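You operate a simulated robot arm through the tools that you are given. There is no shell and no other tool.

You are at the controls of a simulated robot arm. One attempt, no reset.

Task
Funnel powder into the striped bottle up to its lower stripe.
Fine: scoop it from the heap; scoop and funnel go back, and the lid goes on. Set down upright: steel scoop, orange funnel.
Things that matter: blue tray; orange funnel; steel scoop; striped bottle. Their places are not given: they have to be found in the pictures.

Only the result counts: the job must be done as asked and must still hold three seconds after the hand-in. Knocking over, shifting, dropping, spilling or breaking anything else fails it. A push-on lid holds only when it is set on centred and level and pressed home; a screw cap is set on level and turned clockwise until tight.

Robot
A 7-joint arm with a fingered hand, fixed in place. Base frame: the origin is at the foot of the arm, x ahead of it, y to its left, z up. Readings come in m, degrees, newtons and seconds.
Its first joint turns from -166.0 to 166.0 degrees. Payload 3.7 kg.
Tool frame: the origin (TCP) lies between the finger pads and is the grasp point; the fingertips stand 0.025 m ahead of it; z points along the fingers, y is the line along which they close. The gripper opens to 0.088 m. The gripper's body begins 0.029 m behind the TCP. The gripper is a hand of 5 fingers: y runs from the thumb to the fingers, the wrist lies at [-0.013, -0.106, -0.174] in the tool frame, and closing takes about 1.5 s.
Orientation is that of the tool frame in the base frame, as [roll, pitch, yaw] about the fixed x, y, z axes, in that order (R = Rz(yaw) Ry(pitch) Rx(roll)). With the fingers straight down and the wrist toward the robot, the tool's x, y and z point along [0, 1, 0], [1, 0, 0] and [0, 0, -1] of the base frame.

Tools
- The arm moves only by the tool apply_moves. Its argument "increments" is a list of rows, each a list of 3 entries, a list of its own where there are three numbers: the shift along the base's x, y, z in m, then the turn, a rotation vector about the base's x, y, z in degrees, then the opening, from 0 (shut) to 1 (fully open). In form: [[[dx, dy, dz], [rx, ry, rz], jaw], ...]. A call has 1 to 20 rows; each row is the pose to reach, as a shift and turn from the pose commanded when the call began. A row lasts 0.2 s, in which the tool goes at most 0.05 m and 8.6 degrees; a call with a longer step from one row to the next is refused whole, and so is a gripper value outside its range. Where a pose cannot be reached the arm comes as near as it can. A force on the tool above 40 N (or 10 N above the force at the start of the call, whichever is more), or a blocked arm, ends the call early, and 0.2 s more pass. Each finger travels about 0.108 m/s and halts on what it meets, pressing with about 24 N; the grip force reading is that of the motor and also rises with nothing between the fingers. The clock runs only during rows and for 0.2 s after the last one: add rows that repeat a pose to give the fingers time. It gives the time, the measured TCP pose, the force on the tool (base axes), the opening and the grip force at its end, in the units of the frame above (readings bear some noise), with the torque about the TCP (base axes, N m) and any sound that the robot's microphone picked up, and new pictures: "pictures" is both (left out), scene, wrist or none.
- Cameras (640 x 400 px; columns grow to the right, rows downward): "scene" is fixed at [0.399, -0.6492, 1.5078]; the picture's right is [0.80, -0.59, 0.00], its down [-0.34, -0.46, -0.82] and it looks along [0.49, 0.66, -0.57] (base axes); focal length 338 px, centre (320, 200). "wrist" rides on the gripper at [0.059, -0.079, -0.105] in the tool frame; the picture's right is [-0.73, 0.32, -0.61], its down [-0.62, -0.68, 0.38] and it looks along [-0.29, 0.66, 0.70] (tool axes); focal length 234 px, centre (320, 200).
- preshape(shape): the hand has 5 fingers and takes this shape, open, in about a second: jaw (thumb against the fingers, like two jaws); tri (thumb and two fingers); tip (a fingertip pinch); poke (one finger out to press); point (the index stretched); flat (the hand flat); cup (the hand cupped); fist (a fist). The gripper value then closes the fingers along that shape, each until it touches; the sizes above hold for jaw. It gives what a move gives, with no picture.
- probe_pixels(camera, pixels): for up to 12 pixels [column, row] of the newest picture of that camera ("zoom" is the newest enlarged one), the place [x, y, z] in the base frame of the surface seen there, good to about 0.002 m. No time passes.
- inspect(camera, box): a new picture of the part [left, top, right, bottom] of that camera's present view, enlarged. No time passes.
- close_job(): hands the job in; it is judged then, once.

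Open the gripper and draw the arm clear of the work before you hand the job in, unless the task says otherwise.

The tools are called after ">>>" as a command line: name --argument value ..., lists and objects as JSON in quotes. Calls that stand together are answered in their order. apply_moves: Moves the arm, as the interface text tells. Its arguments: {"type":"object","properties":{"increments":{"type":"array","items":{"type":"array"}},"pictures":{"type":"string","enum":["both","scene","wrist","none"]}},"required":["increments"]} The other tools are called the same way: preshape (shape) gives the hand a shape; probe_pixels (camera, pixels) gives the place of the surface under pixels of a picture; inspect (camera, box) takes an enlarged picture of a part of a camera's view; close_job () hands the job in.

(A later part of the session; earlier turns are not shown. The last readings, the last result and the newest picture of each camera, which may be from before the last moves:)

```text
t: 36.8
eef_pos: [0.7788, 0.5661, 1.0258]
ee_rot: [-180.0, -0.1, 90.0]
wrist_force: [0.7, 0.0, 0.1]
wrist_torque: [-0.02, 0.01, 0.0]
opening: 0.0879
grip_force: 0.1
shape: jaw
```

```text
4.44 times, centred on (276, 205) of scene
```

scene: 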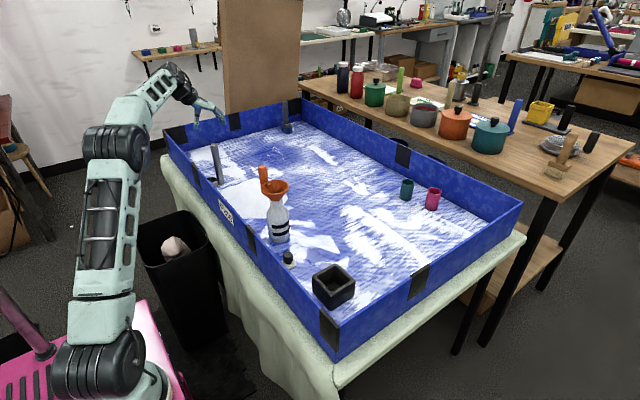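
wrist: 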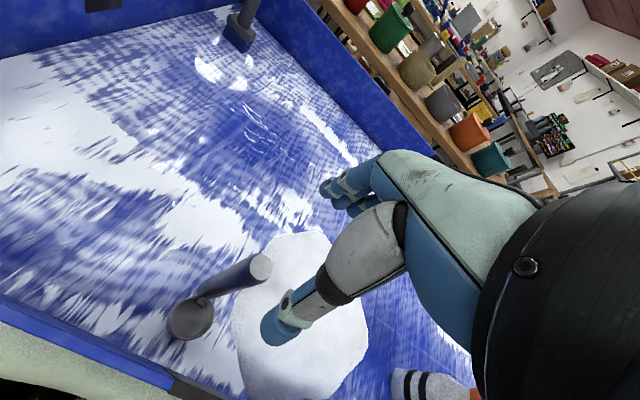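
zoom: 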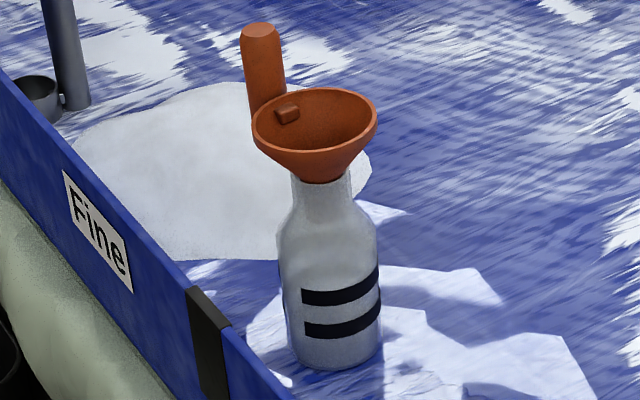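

Funnel is steady; the hand is exactly upright above the scoop. I zoom the wrist view on the scoop to refine handle axis and cup geometry.

>>> inspect --camera "wrist" --box '[150, 240, 290, 350]'

>>> probe_pixels --camera "zoom" --pixels '[[365, 105], [345, 90], [365, 80], [385, 100], [360, 125], [300, 150], [220, 190], [90, 285], [130, 240], [190, 250], [180, 300], [130, 320]]'

```text
3.64 times, centred on (220, 295) of wrist
```

zoom: 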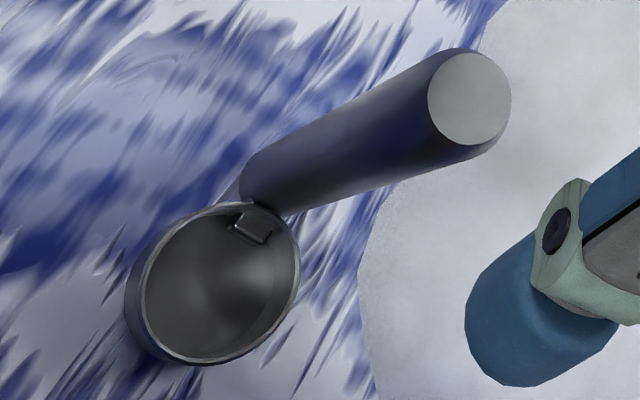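

```text
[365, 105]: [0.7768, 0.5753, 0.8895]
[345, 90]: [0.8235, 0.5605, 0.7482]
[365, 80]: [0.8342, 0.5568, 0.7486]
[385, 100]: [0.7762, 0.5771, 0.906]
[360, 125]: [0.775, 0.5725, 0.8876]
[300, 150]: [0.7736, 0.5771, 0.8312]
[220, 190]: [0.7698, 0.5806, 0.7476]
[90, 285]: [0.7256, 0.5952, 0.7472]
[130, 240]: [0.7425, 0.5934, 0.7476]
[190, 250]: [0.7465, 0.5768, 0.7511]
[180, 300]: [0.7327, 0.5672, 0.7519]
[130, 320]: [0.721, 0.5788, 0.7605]
```

Now the cap edge, cup rim and cup floor points in this zoom.

>>> probe_pixels --camera "zoom" --pixels '[[470, 98], [435, 98], [505, 98], [470, 58], [470, 138], [137, 300], [160, 240], [210, 212], [270, 215], [296, 255], [260, 335], [200, 360]]'

>>> probe_pixels --camera "zoom" --pixels '[[200, 300], [230, 290], [250, 228], [140, 320], [165, 350], [230, 352], [285, 300], [298, 280], [185, 222], [240, 206], [220, 280], [430, 250]]'

```text
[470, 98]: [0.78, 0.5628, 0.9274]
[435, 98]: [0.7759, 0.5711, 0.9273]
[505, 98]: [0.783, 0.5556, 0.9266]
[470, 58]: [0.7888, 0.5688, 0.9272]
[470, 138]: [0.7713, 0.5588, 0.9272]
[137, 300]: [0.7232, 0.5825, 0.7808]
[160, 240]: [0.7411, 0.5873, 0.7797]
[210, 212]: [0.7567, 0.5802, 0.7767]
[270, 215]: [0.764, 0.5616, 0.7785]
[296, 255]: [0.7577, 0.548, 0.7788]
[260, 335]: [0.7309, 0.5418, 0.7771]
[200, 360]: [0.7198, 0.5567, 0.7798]
```

```text
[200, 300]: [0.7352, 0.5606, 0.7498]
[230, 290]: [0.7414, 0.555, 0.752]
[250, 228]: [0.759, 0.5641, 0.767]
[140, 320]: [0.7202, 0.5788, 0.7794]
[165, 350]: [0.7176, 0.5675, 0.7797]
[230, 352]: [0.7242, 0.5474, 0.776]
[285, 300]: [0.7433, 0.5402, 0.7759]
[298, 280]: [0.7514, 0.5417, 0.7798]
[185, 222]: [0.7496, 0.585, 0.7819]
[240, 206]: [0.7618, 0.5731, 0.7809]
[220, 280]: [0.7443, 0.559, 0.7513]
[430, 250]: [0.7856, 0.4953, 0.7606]
```

Handle axis (0.780,0.563), cup centre 0.0395 m in −x from it, rim z 0.779, inner floor 0.751. I descend around the handle top to TCP z ≈0.903.

>>> apply_moves --increments '[[[0.001, -0.0025, -0.03], [0, 0, 0], 1], [[0.001, -0.0025, -0.06], [0, 0, 0], 1], [[0.001, -0.0025, -0.09], [0, 0, 0], 1], [[0.001, -0.0025, -0.11], [0, 0, 0], 1], [[0.001, -0.0025, -0.123], [0, 0, 0], 1], [[0.001, -0.0025, -0.123], [0, 0, 0], 1]]' --pictures "both"

>>> inspect --camera "wrist" --box '[200, 160, 400, 350]'

>>> inspect --camera "scene" --box '[180, 110, 260, 200]'

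```text
t: 38.2
eef_pos: [0.7805, 0.5614, 0.9022]
ee_rot: [-180.0, -0.1, 89.9]
wrist_force: [-0.2, -0.6, 0.2]
wrist_torque: [-0.02, 0.0, -0.02]
opening: 0.0879
grip_force: 0.1
shape: jaw
```

scene: 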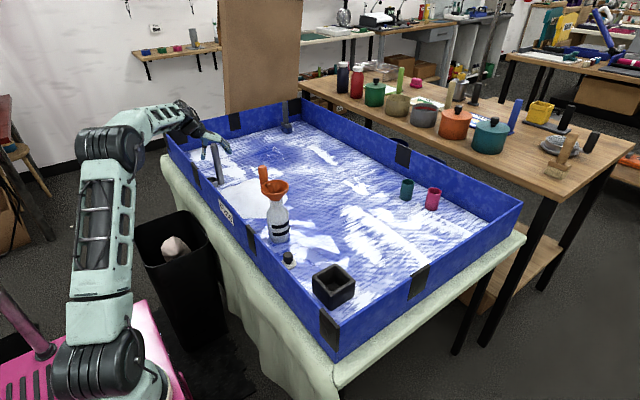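
wrist: 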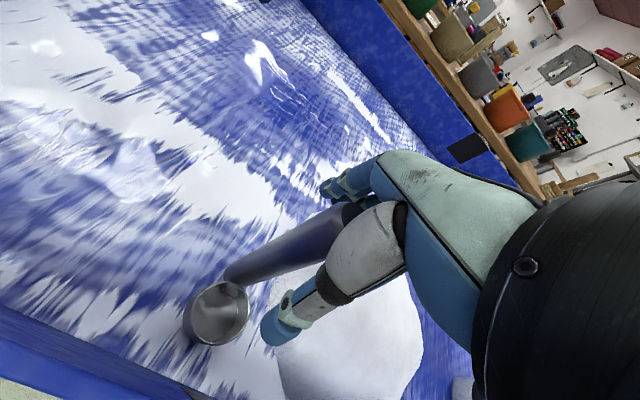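

```text
2.11 times, centred on (300, 255) of wrist
```

zoom: 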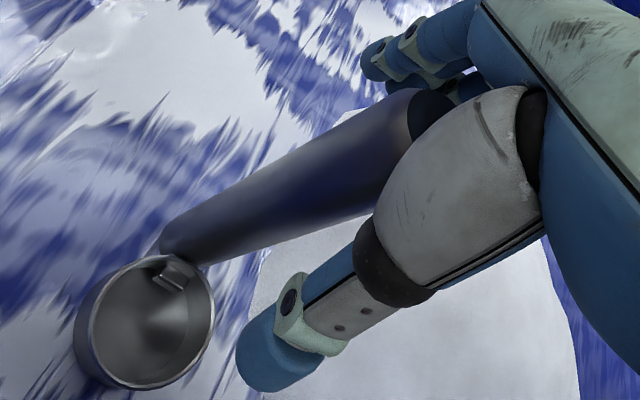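

```text
4.44 times, centred on (220, 155) of scene
```

zoom: 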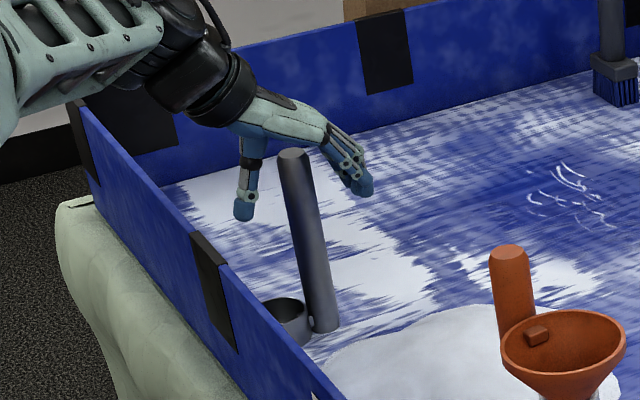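

The handle is centred between thumb and fingers. I lower 8 mm more for a deeper hold and close.

>>> apply_moves --increments '[[[0, 0.001, -0.008], [0, 0, 0], 1], [[0, 0.001, -0.008], [0, 0, 0], 0.7], [[0, 0.001, -0.008], [0, 0, 0], 0.5], [[0, 0.001, -0.008], [0, 0, 0], 0.35], [[0, 0.001, -0.008], [0, 0, 0], 0.2], [[0, 0.001, -0.008], [0, 0, 0], 0.0], [[0, 0.001, -0.008], [0, 0, 0], 0.0], [[0, 0.001, -0.008], [0, 0, 0], 0.0], [[0, 0.001, -0.008], [0, 0, 0], 0.0]]' --pictures "both"

>>> inspect --camera "scene" --box '[180, 110, 260, 200]'

```text
t: 40.2
eef_pos: [0.7796, 0.5626, 0.8936]
ee_rot: [-179.9, -0.1, 89.8]
wrist_force: [0.6, 1.3, 0.2]
wrist_torque: [0.02, 0.02, 0.02]
opening: 0.0206
grip_force: 24.0
shape: jaw
```

scene: 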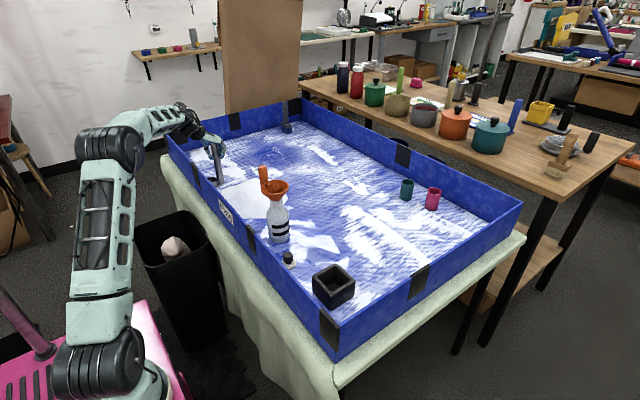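
wrist: 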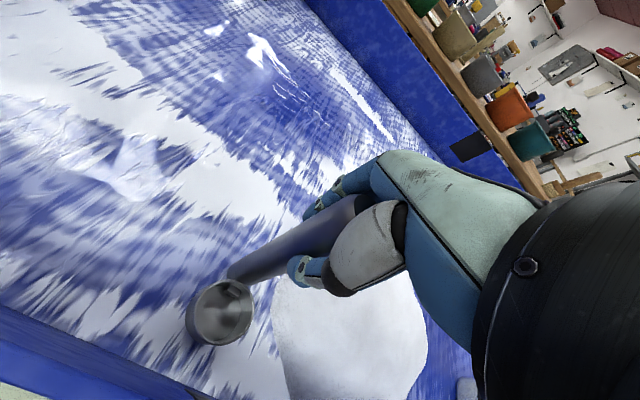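

```text
4.44 times, centred on (220, 155) of scene
```

zoom: 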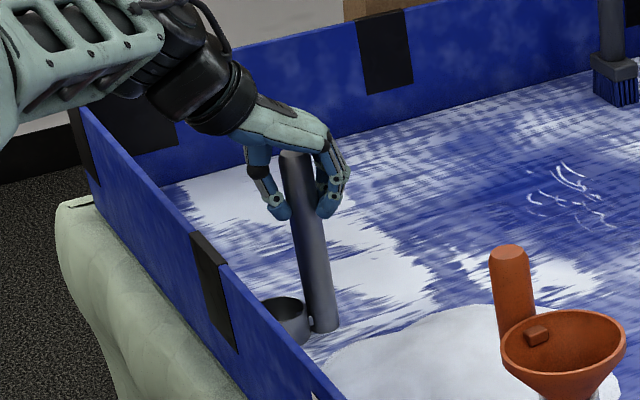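

Gripped firmly. I lift the empty scoop straight up and check whether it hangs upright.

>>> apply_moves --increments '[[[0, 0, 0.005], [0, 0, 0], 0], [[0, 0, 0.02], [0, 0, 0], 0], [[0, 0, 0.05], [0, 0, 0], 0], [[0, 0, 0.08], [0, 0, 0], 0], [[0, 0, 0.11], [0, 0, 0], 0], [[0, 0, 0.14], [0, 0, 0], 0], [[0, 0, 0.14], [0, 0, 0], 0]]' --pictures "both"

>>> inspect --camera "scene" --box '[180, 90, 260, 180]'

```text
t: 41.8
eef_pos: [0.7816, 0.5625, 1.0346]
ee_rot: [-179.9, -0.1, 89.9]
wrist_force: [0.1, -0.1, -2.0]
wrist_torque: [0.02, 0.01, 0.02]
opening: 0.0206
grip_force: 24.1
shape: jaw
```

scene: 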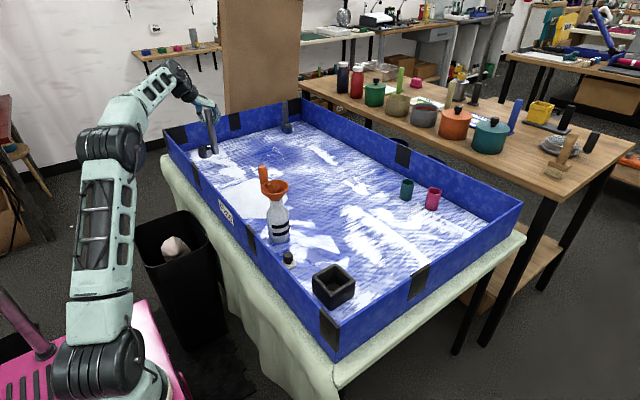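
wrist: 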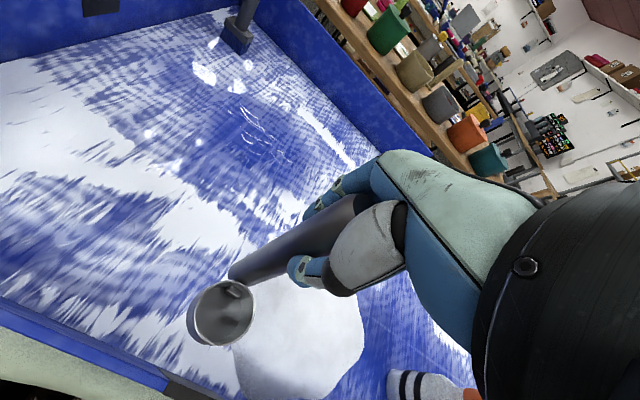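

```text
4.44 times, centred on (220, 135) of scene
```

zoom: 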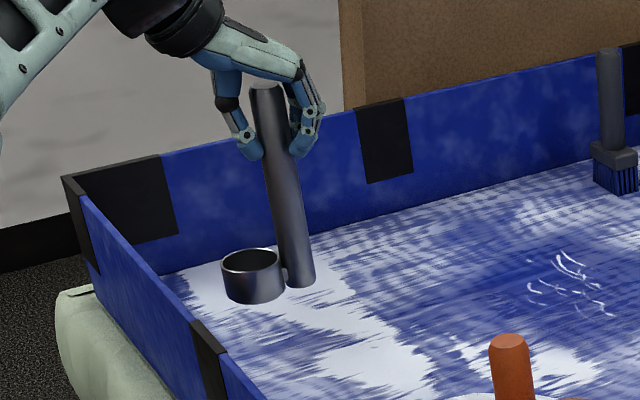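

The scoop hangs upright. I survey the heap surface to choose a digging path.

>>> inspect --camera "scene" --box '[205, 160, 305, 225]'

>>> probe_pixels --camera "zoom" --pixels '[[110, 170], [160, 170], [220, 170], [280, 170], [340, 150], [160, 220], [220, 220], [280, 220], [330, 200], [200, 270], [260, 270], [250, 130]]'

>>> probe_pixels --camera "zoom" --pixels '[[240, 190], [260, 190], [240, 240], [300, 190], [200, 150], [300, 140], [140, 190], [230, 310], [350, 90], [450, 130], [440, 90], [470, 170]]'

```text
6.15 times, centred on (255, 192) of scene
```

zoom: 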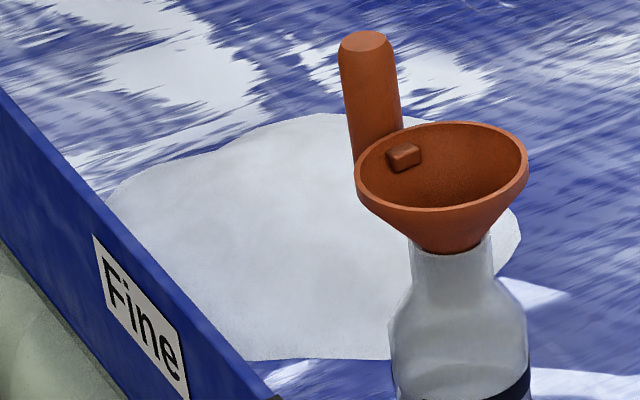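

```text
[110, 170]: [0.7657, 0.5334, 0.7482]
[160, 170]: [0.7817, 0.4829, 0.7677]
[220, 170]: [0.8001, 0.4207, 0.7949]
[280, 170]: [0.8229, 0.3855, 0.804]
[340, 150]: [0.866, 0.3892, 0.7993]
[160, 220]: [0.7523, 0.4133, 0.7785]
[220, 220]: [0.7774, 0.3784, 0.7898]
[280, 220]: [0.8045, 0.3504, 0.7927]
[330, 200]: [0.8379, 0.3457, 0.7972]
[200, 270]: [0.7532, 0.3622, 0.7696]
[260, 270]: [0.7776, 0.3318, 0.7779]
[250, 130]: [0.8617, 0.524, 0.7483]
```

```text
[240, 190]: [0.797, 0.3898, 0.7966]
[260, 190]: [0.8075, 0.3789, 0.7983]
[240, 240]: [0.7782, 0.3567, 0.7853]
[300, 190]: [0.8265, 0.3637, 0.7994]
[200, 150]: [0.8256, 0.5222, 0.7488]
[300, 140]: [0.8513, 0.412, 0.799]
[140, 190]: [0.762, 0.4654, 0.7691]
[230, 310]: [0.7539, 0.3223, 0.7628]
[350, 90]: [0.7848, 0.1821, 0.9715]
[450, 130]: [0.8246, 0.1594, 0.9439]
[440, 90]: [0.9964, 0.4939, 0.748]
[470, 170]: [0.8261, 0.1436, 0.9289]
```

Heap is a dome peaking ≈0.805 around (0.84,0.39). I carry the scoop above its far side and lean the handle 35° toward the robot so the cup opens toward −x.

>>> apply_moves --increments '[[[0.02, -0.035, 0.02], [0, 0, 0], 0], [[0.04, -0.07, 0.025], [0, 0, 0], 0], [[0.06, -0.105, 0.025], [0, 0, 0], 0], [[0.08, -0.14, 0.025], [0, 0, 0], 0], [[0.094, -0.1725, 0.025], [0, 0, 0], 0], [[0.094, -0.1725, 0.025], [0, -7, 0], 0], [[0.094, -0.1725, 0.025], [0, -14, 0], 0], [[0.094, -0.1725, 0.025], [0, -21, 0], 0], [[0.094, -0.1725, 0.025], [0, -28, 0], 0], [[0.094, -0.1725, 0.025], [0, -35, 0], 0], [[0.094, -0.1725, 0.025], [0, -35, 0], 0]]' --pictures "both"

>>> inspect --camera "scene" --box '[205, 100, 325, 210]'

```text
t: 44.2
eef_pos: [0.8744, 0.3909, 1.0589]
ee_rot: [145.0, -0.1, 89.9]
wrist_force: [-0.2, 0.2, -1.1]
wrist_torque: [0.02, 0.09, -0.01]
opening: 0.0207
grip_force: 24.8
shape: jaw
```

scene: 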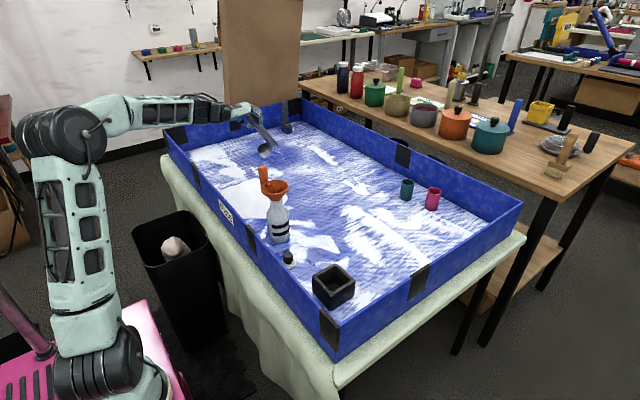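
wrist: 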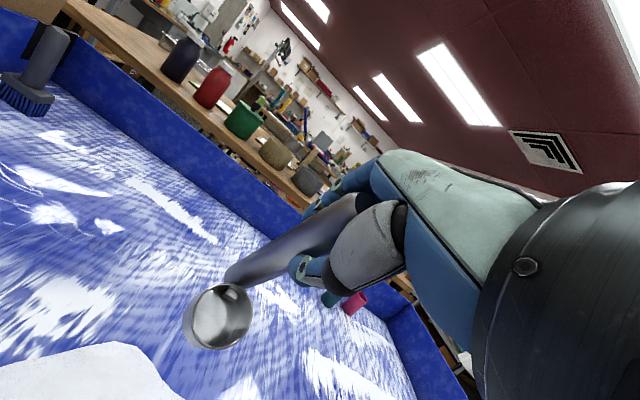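

```text
3.64 times, centred on (265, 155) of scene
```

zoom: 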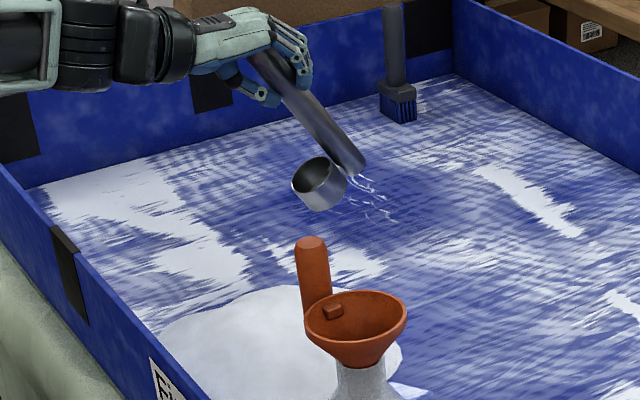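

The lean pose is fine, cup at x≈0.90 opening toward −x. Now I dip down into the heap's far side, sweep level while drawing toward −x, and stop before lifting.

>>> apply_moves --increments '[[[0, 0, -0.03], [0, 0, 0], 0], [[0, 0, -0.06], [0, 0, 0], 0], [[0, 0, -0.09], [0, 0, 0], 0], [[0, 0, -0.115], [0, 0, 0], 0], [[0, 0, -0.135], [0, 0, 0], 0], [[0, 0, -0.147], [0, 0, 0], 0], [[-0.01, 0, -0.147], [0, 0, 0], 0], [[-0.02, 0, -0.147], [0, 5, 0], 0], [[-0.02, 0, -0.147], [0, 10, 0], 0], [[-0.02, 0, -0.147], [0, 15, 0], 0], [[-0.02, 0, -0.147], [0, 20, 0], 0], [[-0.02, 0, -0.147], [0, 25, 0], 0], [[-0.02, 0, -0.147], [0, 30, 0], 0], [[-0.02, 0, -0.147], [0, 35, 0], 0], [[-0.02, 0, -0.147], [0, 35, 0], 0]]' --pictures "both"

>>> inspect --camera "scene" --box '[205, 130, 325, 240]'

```text
t: 47.4
eef_pos: [0.8537, 0.3912, 0.9122]
ee_rot: [-179.9, -0.1, 89.9]
wrist_force: [-0.4, -0.4, -0.7]
wrist_torque: [-0.01, 0.0, -0.02]
opening: 0.0206
grip_force: 24.1
shape: jaw
```

scene: 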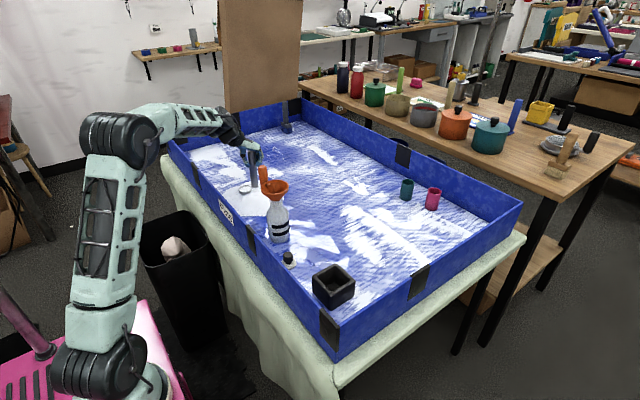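
wrist: 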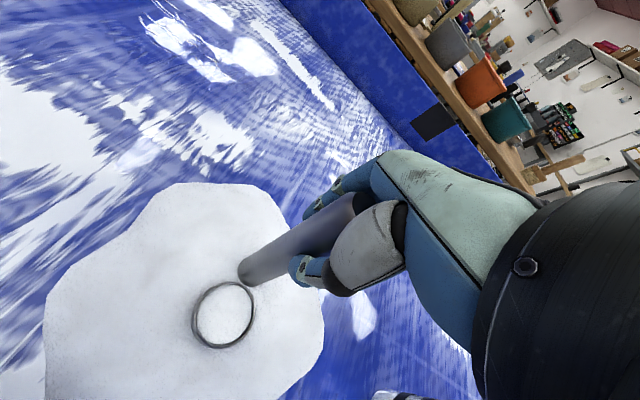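

```text
3.64 times, centred on (265, 185) of scene
```

zoom: 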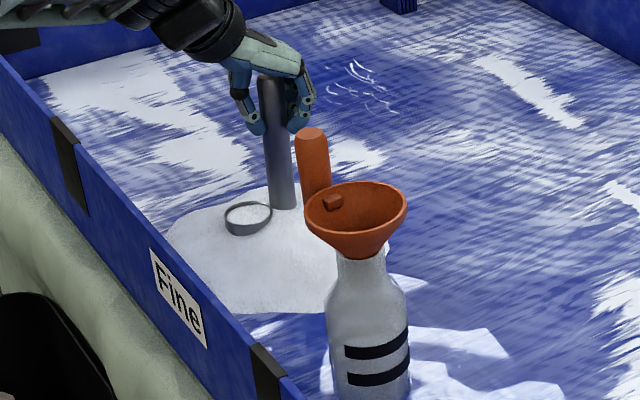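

The cup sits in the heap filled level with white powder; no resistance. I lift gently.

>>> apply_moves --increments '[[[0, 0, 0.01], [0, 0, 0], 0], [[0, 0, 0.02], [0, 0, 0], 0], [[0, 0, 0.035], [0, 0, 0], 0], [[0, 0, 0.05], [0, 0, 0], 0], [[0, 0, 0.07], [0, 0, 0], 0], [[0, 0, 0.09], [0, 0, 0], 0], [[0, 0, 0.09], [0, 0, 0], 0]]' --pictures "both"

>>> inspect --camera "scene" --box '[205, 130, 325, 240]'

>>> inspect --camera "wrist" --box '[100, 200, 320, 400]'

```text
t: 49.0
eef_pos: [0.8544, 0.3901, 1.0031]
ee_rot: [-180.0, -0.1, 89.9]
wrist_force: [0.1, 0.2, -1.6]
wrist_torque: [-0.02, -0.01, 0.0]
opening: 0.0207
grip_force: 24.2
shape: jaw
```

scene: 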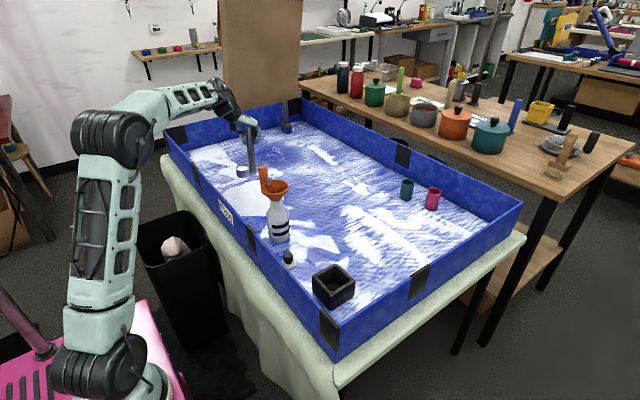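
wrist: 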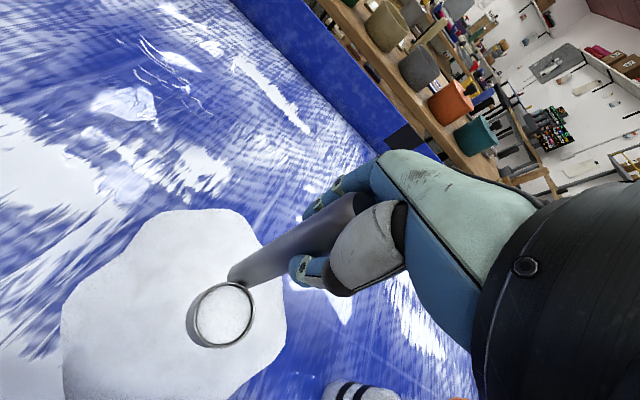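

```text
3.64 times, centred on (265, 185) of scene
```

zoom: 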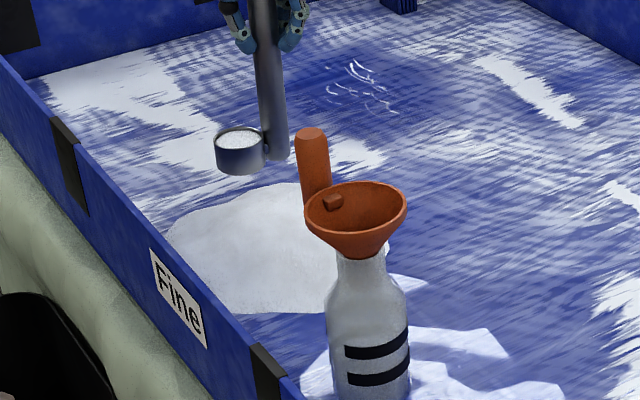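

```text
2.00 times, centred on (210, 300) of wrist
```

zoom: 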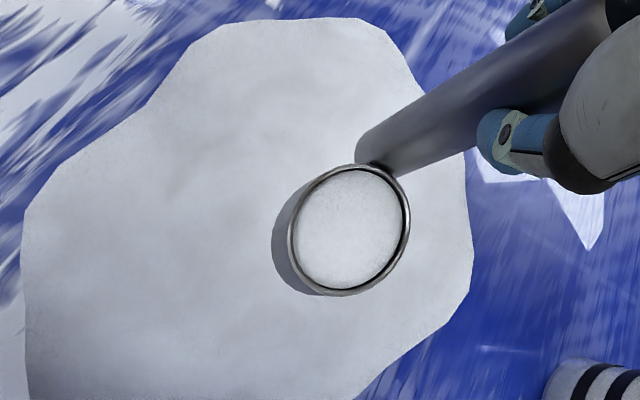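

The cup is brim-full, level. Before moving I measure the funnel rim in the bottle.

>>> inspect --camera "scene" --box '[254, 160, 300, 210]'

>>> probe_pixels --camera "zoom" --pixels '[[219, 215], [240, 255], [290, 283], [340, 285], [400, 265], [435, 225], [436, 195], [410, 160], [350, 143], [290, 150], [225, 190], [235, 30]]'

```text
8.00 times, centred on (277, 185) of scene
```

zoom: 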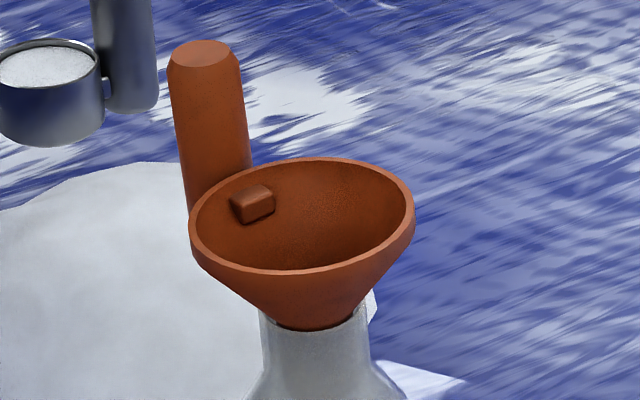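

```text
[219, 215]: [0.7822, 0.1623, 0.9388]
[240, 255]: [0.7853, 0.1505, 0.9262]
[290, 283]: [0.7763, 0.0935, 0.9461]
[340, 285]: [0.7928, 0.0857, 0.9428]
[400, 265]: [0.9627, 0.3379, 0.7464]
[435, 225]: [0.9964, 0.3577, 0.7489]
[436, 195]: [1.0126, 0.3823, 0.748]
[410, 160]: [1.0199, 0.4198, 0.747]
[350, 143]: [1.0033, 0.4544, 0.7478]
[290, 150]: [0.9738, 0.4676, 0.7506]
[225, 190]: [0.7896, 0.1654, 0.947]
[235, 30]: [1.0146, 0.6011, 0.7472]
```

Those pixels were guesses from before the zoom; I now probe on the visible rim ring.

>>> probe_pixels --camera "zoom" --pixels '[[192, 225], [205, 248], [245, 268], [290, 272], [345, 265], [390, 245], [411, 215], [400, 185], [365, 167], [315, 160], [260, 168], [205, 55]]'

>>> probe_pixels --camera "zoom" --pixels '[[180, 55], [230, 55], [205, 45], [205, 65], [205, 110], [215, 180], [45, 65], [20, 70], [85, 70], [45, 45], [45, 85], [50, 120]]'

```text
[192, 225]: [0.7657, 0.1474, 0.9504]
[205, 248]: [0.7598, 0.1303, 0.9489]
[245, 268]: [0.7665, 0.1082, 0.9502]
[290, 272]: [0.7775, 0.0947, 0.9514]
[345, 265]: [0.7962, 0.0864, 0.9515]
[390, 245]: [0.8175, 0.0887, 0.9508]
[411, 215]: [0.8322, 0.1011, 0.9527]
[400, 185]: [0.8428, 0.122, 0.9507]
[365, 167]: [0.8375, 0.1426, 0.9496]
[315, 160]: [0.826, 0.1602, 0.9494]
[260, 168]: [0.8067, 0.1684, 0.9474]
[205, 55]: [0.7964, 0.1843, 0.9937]
```

```text
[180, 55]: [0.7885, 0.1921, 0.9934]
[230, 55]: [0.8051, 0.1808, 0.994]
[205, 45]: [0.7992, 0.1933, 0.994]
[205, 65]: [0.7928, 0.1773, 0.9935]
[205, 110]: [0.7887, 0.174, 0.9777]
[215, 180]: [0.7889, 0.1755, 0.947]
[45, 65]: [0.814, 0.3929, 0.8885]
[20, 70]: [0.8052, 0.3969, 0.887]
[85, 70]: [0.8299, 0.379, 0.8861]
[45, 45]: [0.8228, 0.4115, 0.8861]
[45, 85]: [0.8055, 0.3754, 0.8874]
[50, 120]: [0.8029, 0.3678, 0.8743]
```

Funnel rim centre (0.801,0.1275), z 0.950, its handle top 0.994. I carry the level cup slowly, high, to place its −y lip over the funnel (cup bottom stays above 1.0).

>>> apply_moves --increments '[[[0, 0, 0.015], [0, 0, 0], 0], [[0, 0, 0.04], [0, 0, 0], 0], [[0, 0, 0.07], [0, 0, 0], 0], [[0, 0, 0.1], [0, 0, 0], 0], [[0, 0, 0.13], [0, 0, 0], 0], [[0, -0.01, 0.15], [0, 0, 0], 0], [[-0.002, -0.025, 0.157], [0, 0, 0], 0], [[-0.004, -0.045, 0.157], [0, 0, 0], 0], [[-0.006, -0.07, 0.157], [0, 0, 0], 0], [[-0.008, -0.095, 0.157], [0, 0, 0], 0], [[-0.01, -0.12, 0.157], [0, 0, 0], 0], [[-0.012, -0.145, 0.157], [0, 0, 0], 0], [[-0.014, -0.17, 0.157], [0, 0, 0], 0], [[-0.014, -0.195, 0.157], [0, 0, 0], 0], [[-0.014, -0.215, 0.157], [0, 0, 0], 0], [[-0.014, -0.23, 0.157], [0, 0, 0], 0], [[-0.014, -0.24, 0.157], [0, 0, 0], 0], [[-0.014, -0.248, 0.155], [0, 0, 0], 0], [[-0.014, -0.25, 0.15], [0, 0, 0], 0], [[-0.014, -0.25, 0.142], [0, 0, 0], 0]]' --pictures "both"

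>>> inspect --camera "scene" --box '[225, 90, 335, 220]'

>>> inspect --camera "wrist" --box '[100, 200, 320, 400]'

```text
t: 53.2
eef_pos: [0.8403, 0.142, 1.1433]
ee_rot: [-180.0, 0.0, 89.8]
wrist_force: [-0.4, 0.1, -1.2]
wrist_torque: [0.0, -0.03, 0.03]
opening: 0.0205
grip_force: 23.7
shape: jaw
```

scene: 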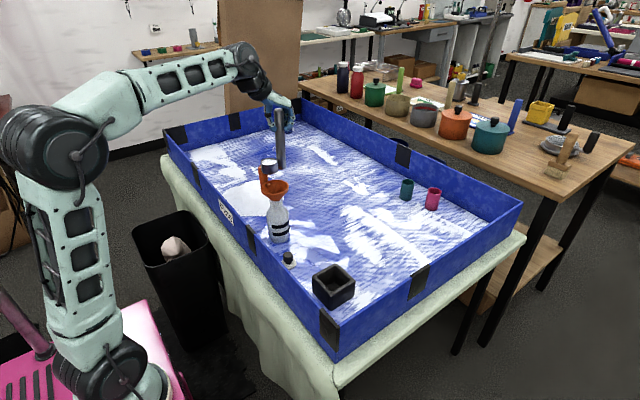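
wrist: 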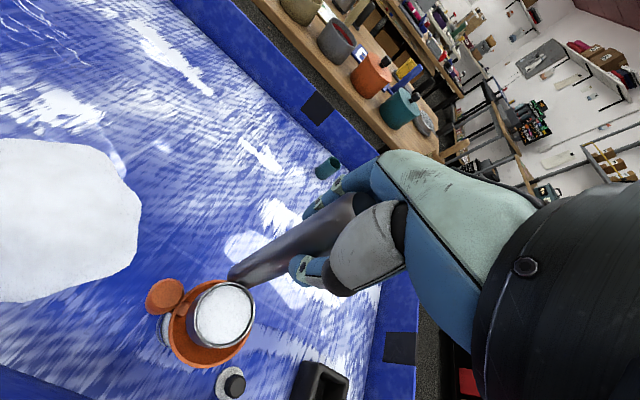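

```text
3.08 times, centred on (280, 155) of scene
```

zoom: 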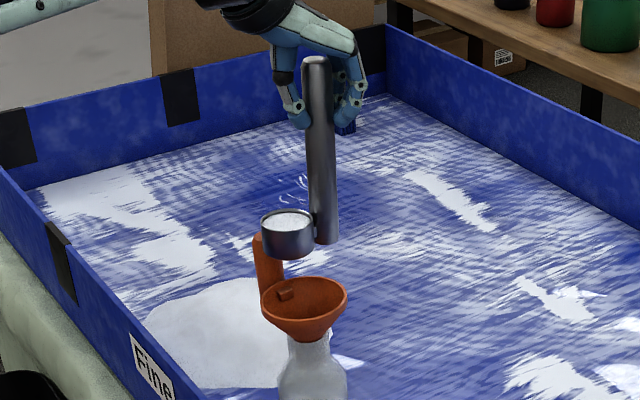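

```text
2.00 times, centred on (210, 300) of wrist
```

zoom: 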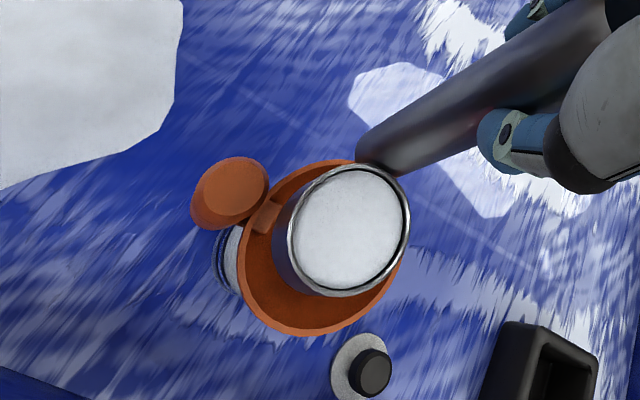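

The cup sits over the funnel with powder level. I begin the tilt: roll 10° while shifting so the −y lip stays put, then measure sag.

>>> apply_moves --increments '[[[0, -0.0105, -0.002], [5, 0, 0], 0], [[0, -0.0213, -0.006], [10, 0, 0], 0], [[0, -0.0213, -0.006], [10, 0, 0], 0]]' --pictures "both"

>>> inspect --camera "scene" --box '[245, 130, 315, 210]'

>>> inspect --camera "wrist" --box '[100, 200, 320, 400]'

```text
t: 54.0
eef_pos: [0.8407, 0.1182, 1.1378]
ee_rot: [-179.9, -10.2, 89.9]
wrist_force: [0.2, -0.3, -1.6]
wrist_torque: [-0.03, 0.02, 0.0]
opening: 0.0205
grip_force: 24.1
shape: jaw
```

scene: 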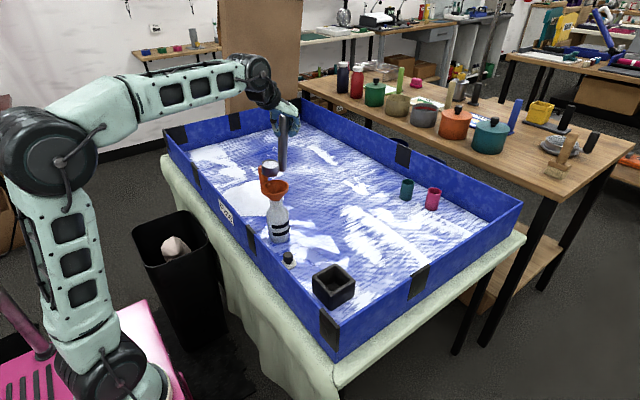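
wrist: 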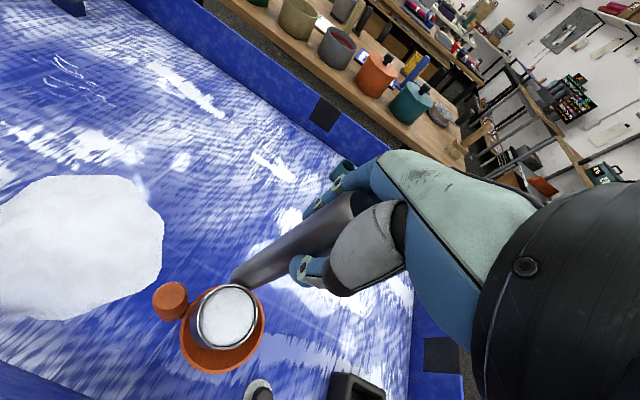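

```text
5.00 times, centred on (280, 170) of scene
```

zoom: 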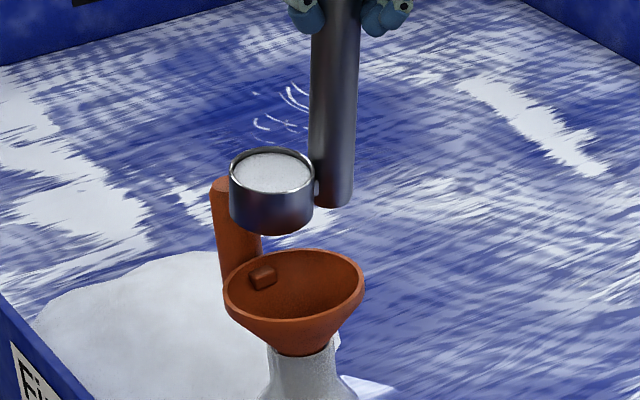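

```text
2.00 times, centred on (210, 300) of wrist
```

zoom: 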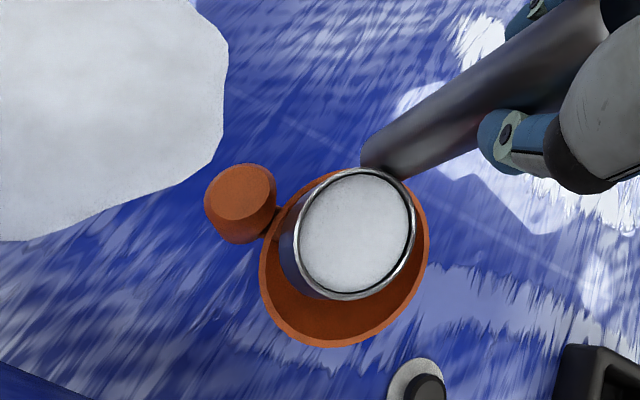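

No powder moved yet. I probe the cup rim to find its actual tilt and place.

>>> inspect --camera "scene" --box '[255, 155, 291, 181]'

>>> probe_pixels --camera "zoom" --pixels '[[190, 170], [200, 220], [250, 260], [320, 275], [400, 255], [450, 210], [445, 160], [400, 110], [320, 95], [250, 110], [320, 180], [320, 320]]'

```text
15.38 times, centred on (273, 168) of scene
```

zoom: 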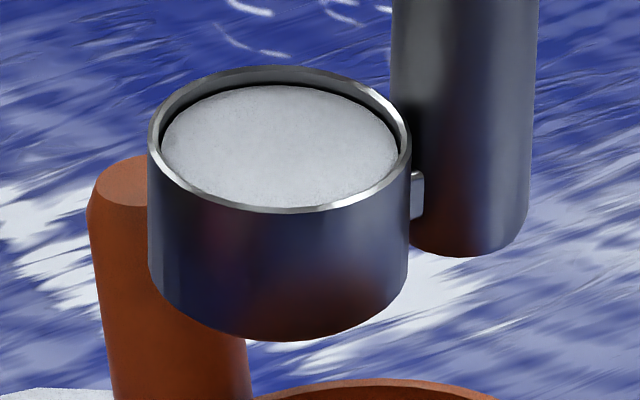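

```text
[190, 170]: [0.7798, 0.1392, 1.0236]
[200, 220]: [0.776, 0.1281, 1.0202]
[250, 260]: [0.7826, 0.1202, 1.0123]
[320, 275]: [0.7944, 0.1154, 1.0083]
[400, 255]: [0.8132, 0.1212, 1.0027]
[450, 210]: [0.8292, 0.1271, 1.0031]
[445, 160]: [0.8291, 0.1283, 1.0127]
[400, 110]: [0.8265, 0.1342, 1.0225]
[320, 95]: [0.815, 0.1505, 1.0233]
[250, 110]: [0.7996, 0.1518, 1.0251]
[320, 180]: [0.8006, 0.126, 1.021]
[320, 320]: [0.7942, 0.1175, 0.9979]
```

Actual tilt ≈9° for 10° commanded, so little sag. I continue to 30° in 5° steps keeping the lip over the funnel.

>>> apply_moves --increments '[[[0, -0.0095, -0.003], [5, 0, 0], 0], [[0, -0.0192, -0.0067], [10, 0, 0], 0], [[0, -0.029, -0.011], [15, 0, 0], 0], [[0, -0.039, -0.0166], [20, 0, 0], 0], [[0, -0.039, -0.0166], [20, 0, 0], 0]]' --pictures "both"

>>> inspect --camera "scene" --box '[245, 150, 305, 210]'

>>> inspect --camera "wrist" --box '[100, 200, 320, 400]'

```text
t: 55.2
eef_pos: [0.8406, 0.0789, 1.1221]
ee_rot: [-179.9, -30.2, 89.8]
wrist_force: [-0.1, 0.0, -1.7]
wrist_torque: [-0.08, -0.03, 0.0]
opening: 0.0204
grip_force: 24.1
shape: jaw
```

scene: 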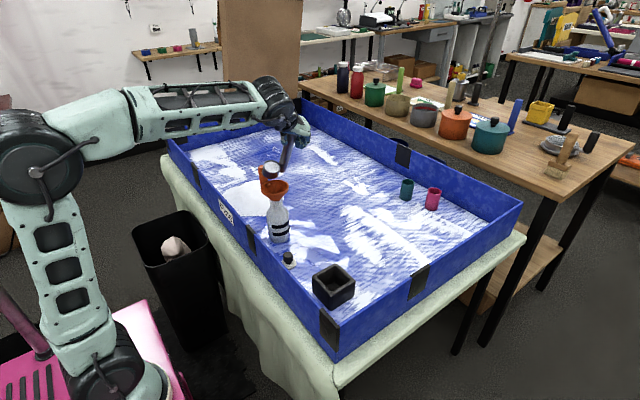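
wrist: 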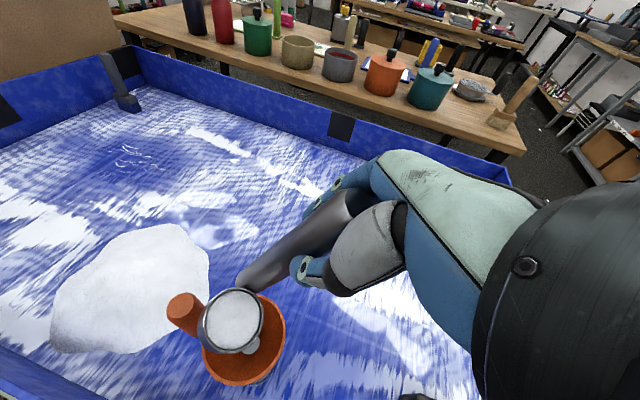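

```text
6.67 times, centred on (275, 180) of scene
```

zoom: 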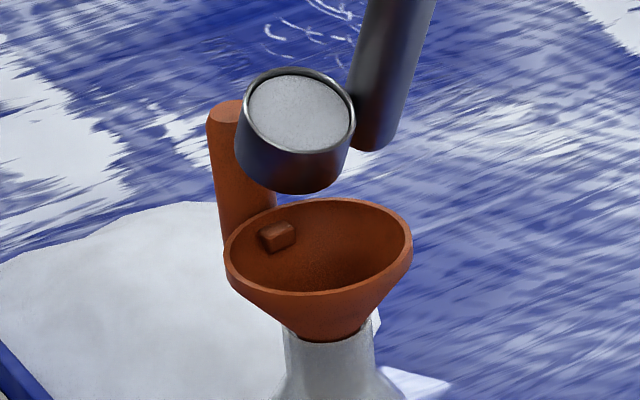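

```text
2.00 times, centred on (210, 300) of wrist
```

zoom: 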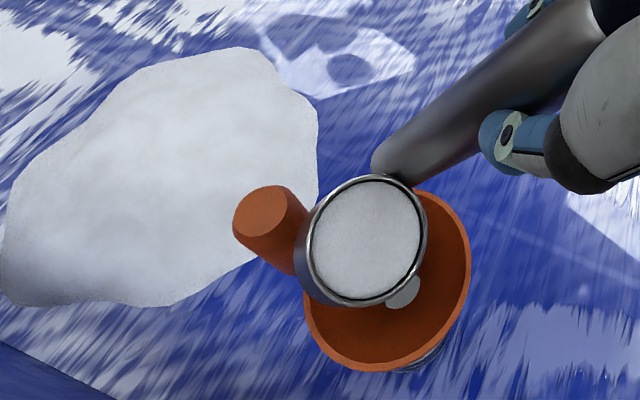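

At 30° a white spot appears in the funnel throat (wrist zoom (405,292)) – powder seems to begin to flow. I probe the lip and that spot.

>>> probe_pixels --camera "zoom" --pixels '[[405, 292], [395, 300], [360, 303], [330, 300], [365, 180], [420, 250], [312, 240], [365, 240], [400, 280], [345, 270], [440, 330], [420, 200]]'

>>> inspect --camera "scene" --box '[255, 155, 291, 181]'

```text
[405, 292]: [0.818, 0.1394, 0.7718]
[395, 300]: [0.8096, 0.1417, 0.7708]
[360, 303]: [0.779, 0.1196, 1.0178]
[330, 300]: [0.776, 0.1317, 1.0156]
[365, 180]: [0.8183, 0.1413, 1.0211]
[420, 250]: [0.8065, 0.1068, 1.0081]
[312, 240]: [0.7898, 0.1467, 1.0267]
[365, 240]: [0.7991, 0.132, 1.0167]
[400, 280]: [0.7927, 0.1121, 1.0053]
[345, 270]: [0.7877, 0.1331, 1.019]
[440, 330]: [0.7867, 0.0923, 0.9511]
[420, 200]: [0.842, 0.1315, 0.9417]
```

```text
15.38 times, centred on (273, 168) of scene
```

zoom: 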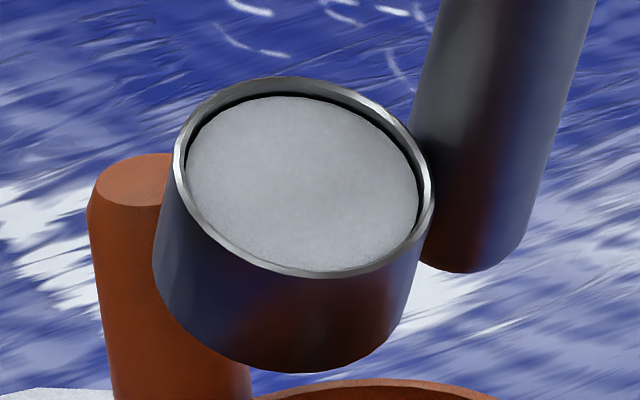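

The spot lies at z≈0.772 – the bottle's inside bottom/level; lip is at y≈0.108 and effective tilt ≈25°. I tilt on to 45° while shifting the lip back to y≈0.118.

>>> apply_moves --increments '[[[0, 0.0024, 0], [5, 0, 0], 0], [[0, -0.0052, -0.0028], [10, 0, 0], 0], [[0, -0.0125, -0.0062], [15, 0, 0], 0], [[0, -0.0125, -0.0062], [15, 0, 0], 0]]' --pictures "both"

>>> inspect --camera "wrist" --box '[120, 200, 320, 400]'

>>> inspect --camera "scene" --box '[245, 150, 305, 250]'

```text
t: 56.2
eef_pos: [0.8412, 0.0682, 1.1159]
ee_rot: [-179.9, -45.2, 89.9]
wrist_force: [0.1, -0.7, -1.2]
wrist_torque: [-0.11, -0.02, -0.01]
opening: 0.0203
grip_force: 23.9
shape: jaw
```

scene: 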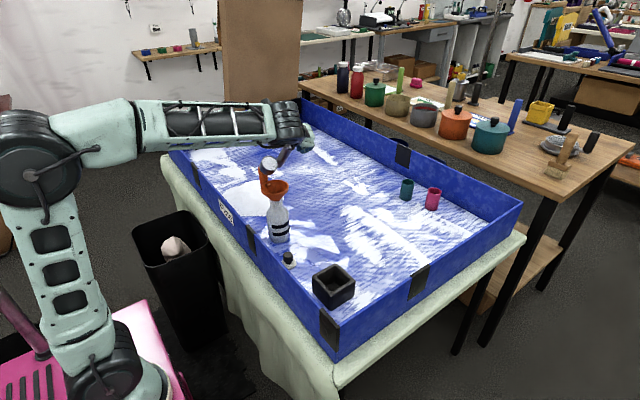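
wrist: 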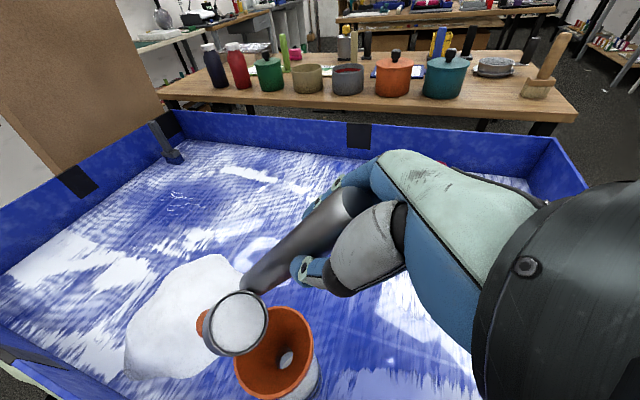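

```text
2.00 times, centred on (220, 300) of wrist
```

zoom: 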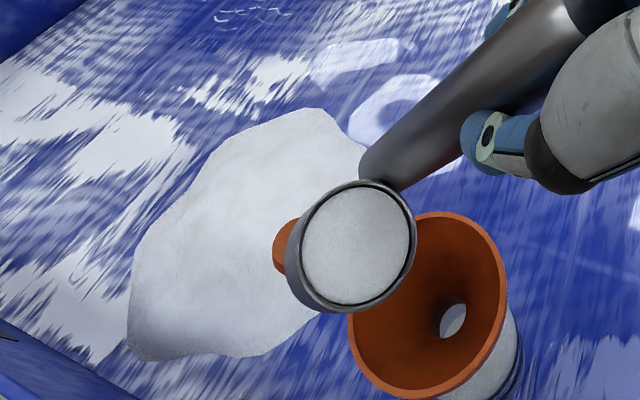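

```text
4.00 times, centred on (275, 200) of scene
```

zoom: 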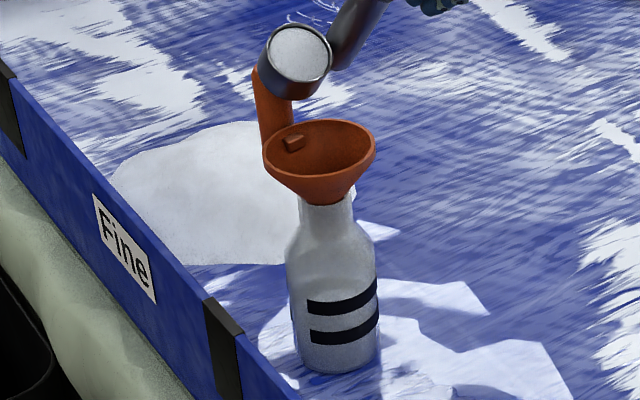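

No powder has left the cup yet at this tilt. I check the lip place by probing the cup rim in the scene view.

>>> inspect --camera "scene" --box '[258, 150, 294, 180]'

>>> probe_pixels --camera "wrist" --pixels '[[215, 345], [240, 355], [262, 340], [267, 315], [240, 320], [225, 300], [245, 293], [205, 330], [250, 300], [230, 335], [255, 347], [286, 360]]'

```text
13.33 times, centred on (276, 165) of scene
```

zoom: 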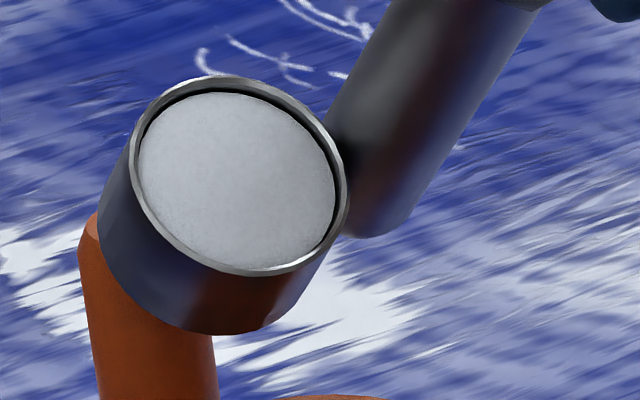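

```text
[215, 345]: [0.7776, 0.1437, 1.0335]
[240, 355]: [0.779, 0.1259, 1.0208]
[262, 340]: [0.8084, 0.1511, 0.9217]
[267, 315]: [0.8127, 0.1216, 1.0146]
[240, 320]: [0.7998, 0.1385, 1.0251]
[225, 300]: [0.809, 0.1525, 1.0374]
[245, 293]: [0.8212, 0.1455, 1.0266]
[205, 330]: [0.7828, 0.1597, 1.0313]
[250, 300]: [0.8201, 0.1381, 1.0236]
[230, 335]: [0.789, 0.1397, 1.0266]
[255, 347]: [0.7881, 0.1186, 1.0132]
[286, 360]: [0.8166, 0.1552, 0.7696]
```

Lip is right at (≈0.797,0.118,1.012). I continue to 60° commanded (≈50° actual), holding briefly.

>>> apply_moves --increments '[[[0, -0.0074, -0.0069], [5, 0, 0], 0], [[0, -0.0152, -0.0129], [10, 0, 0], 0], [[0, -0.0226, -0.0194], [15, 0, 0], 0], [[0, -0.0226, -0.0194], [15, 0, 0], 0]]' --pictures "both"

>>> inspect --camera "wrist" --box '[140, 220, 320, 400]'

>>> inspect --camera "scene" --box '[245, 150, 305, 250]'

```text
t: 57.2
eef_pos: [0.8405, 0.0461, 1.0967]
ee_rot: [-179.8, -60.1, 89.9]
wrist_force: [-0.2, 0.0, -2.1]
wrist_torque: [-0.09, 0.0, -0.05]
opening: 0.0205
grip_force: 23.2
shape: jaw
```

scene: 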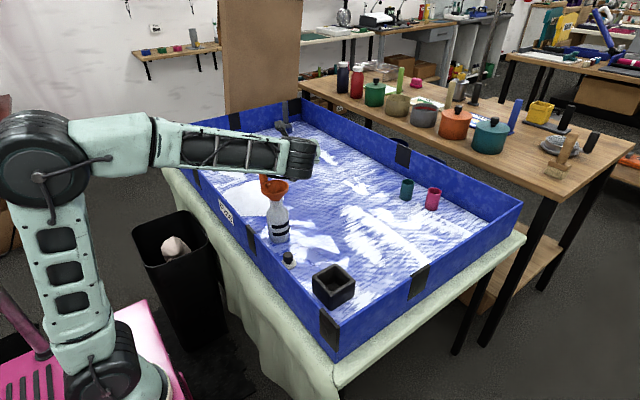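
wrist: 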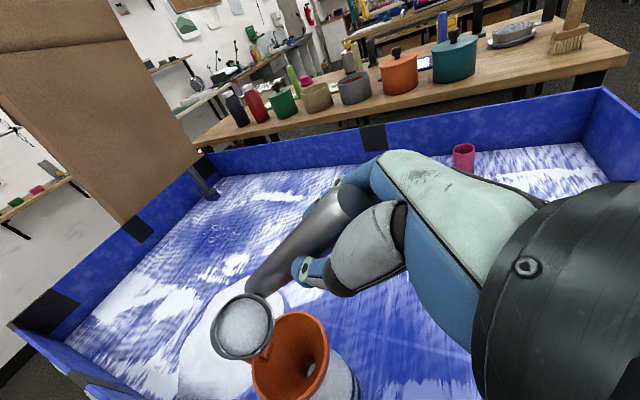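

```text
2.22 times, centred on (230, 310) of wrist
```

zoom: 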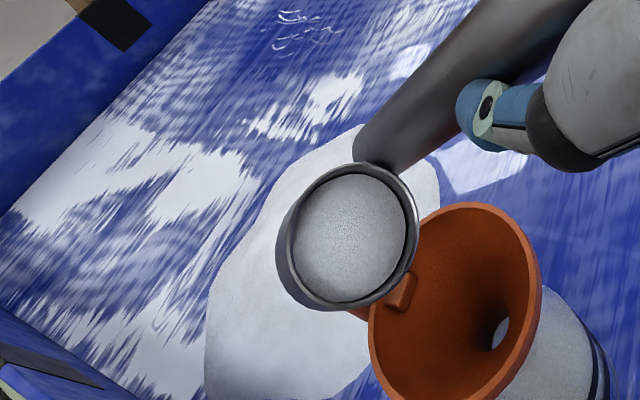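

```text
4.00 times, centred on (275, 200) of scene
```

zoom: 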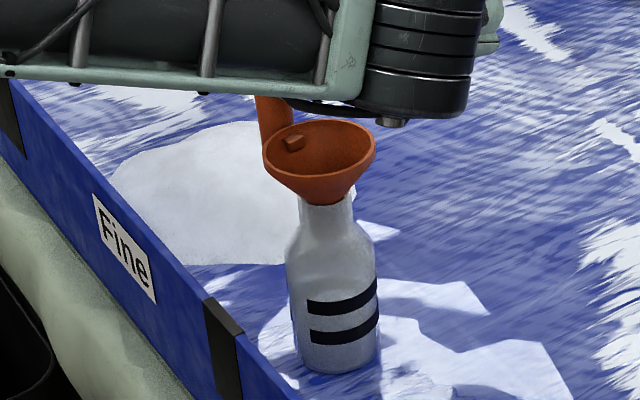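

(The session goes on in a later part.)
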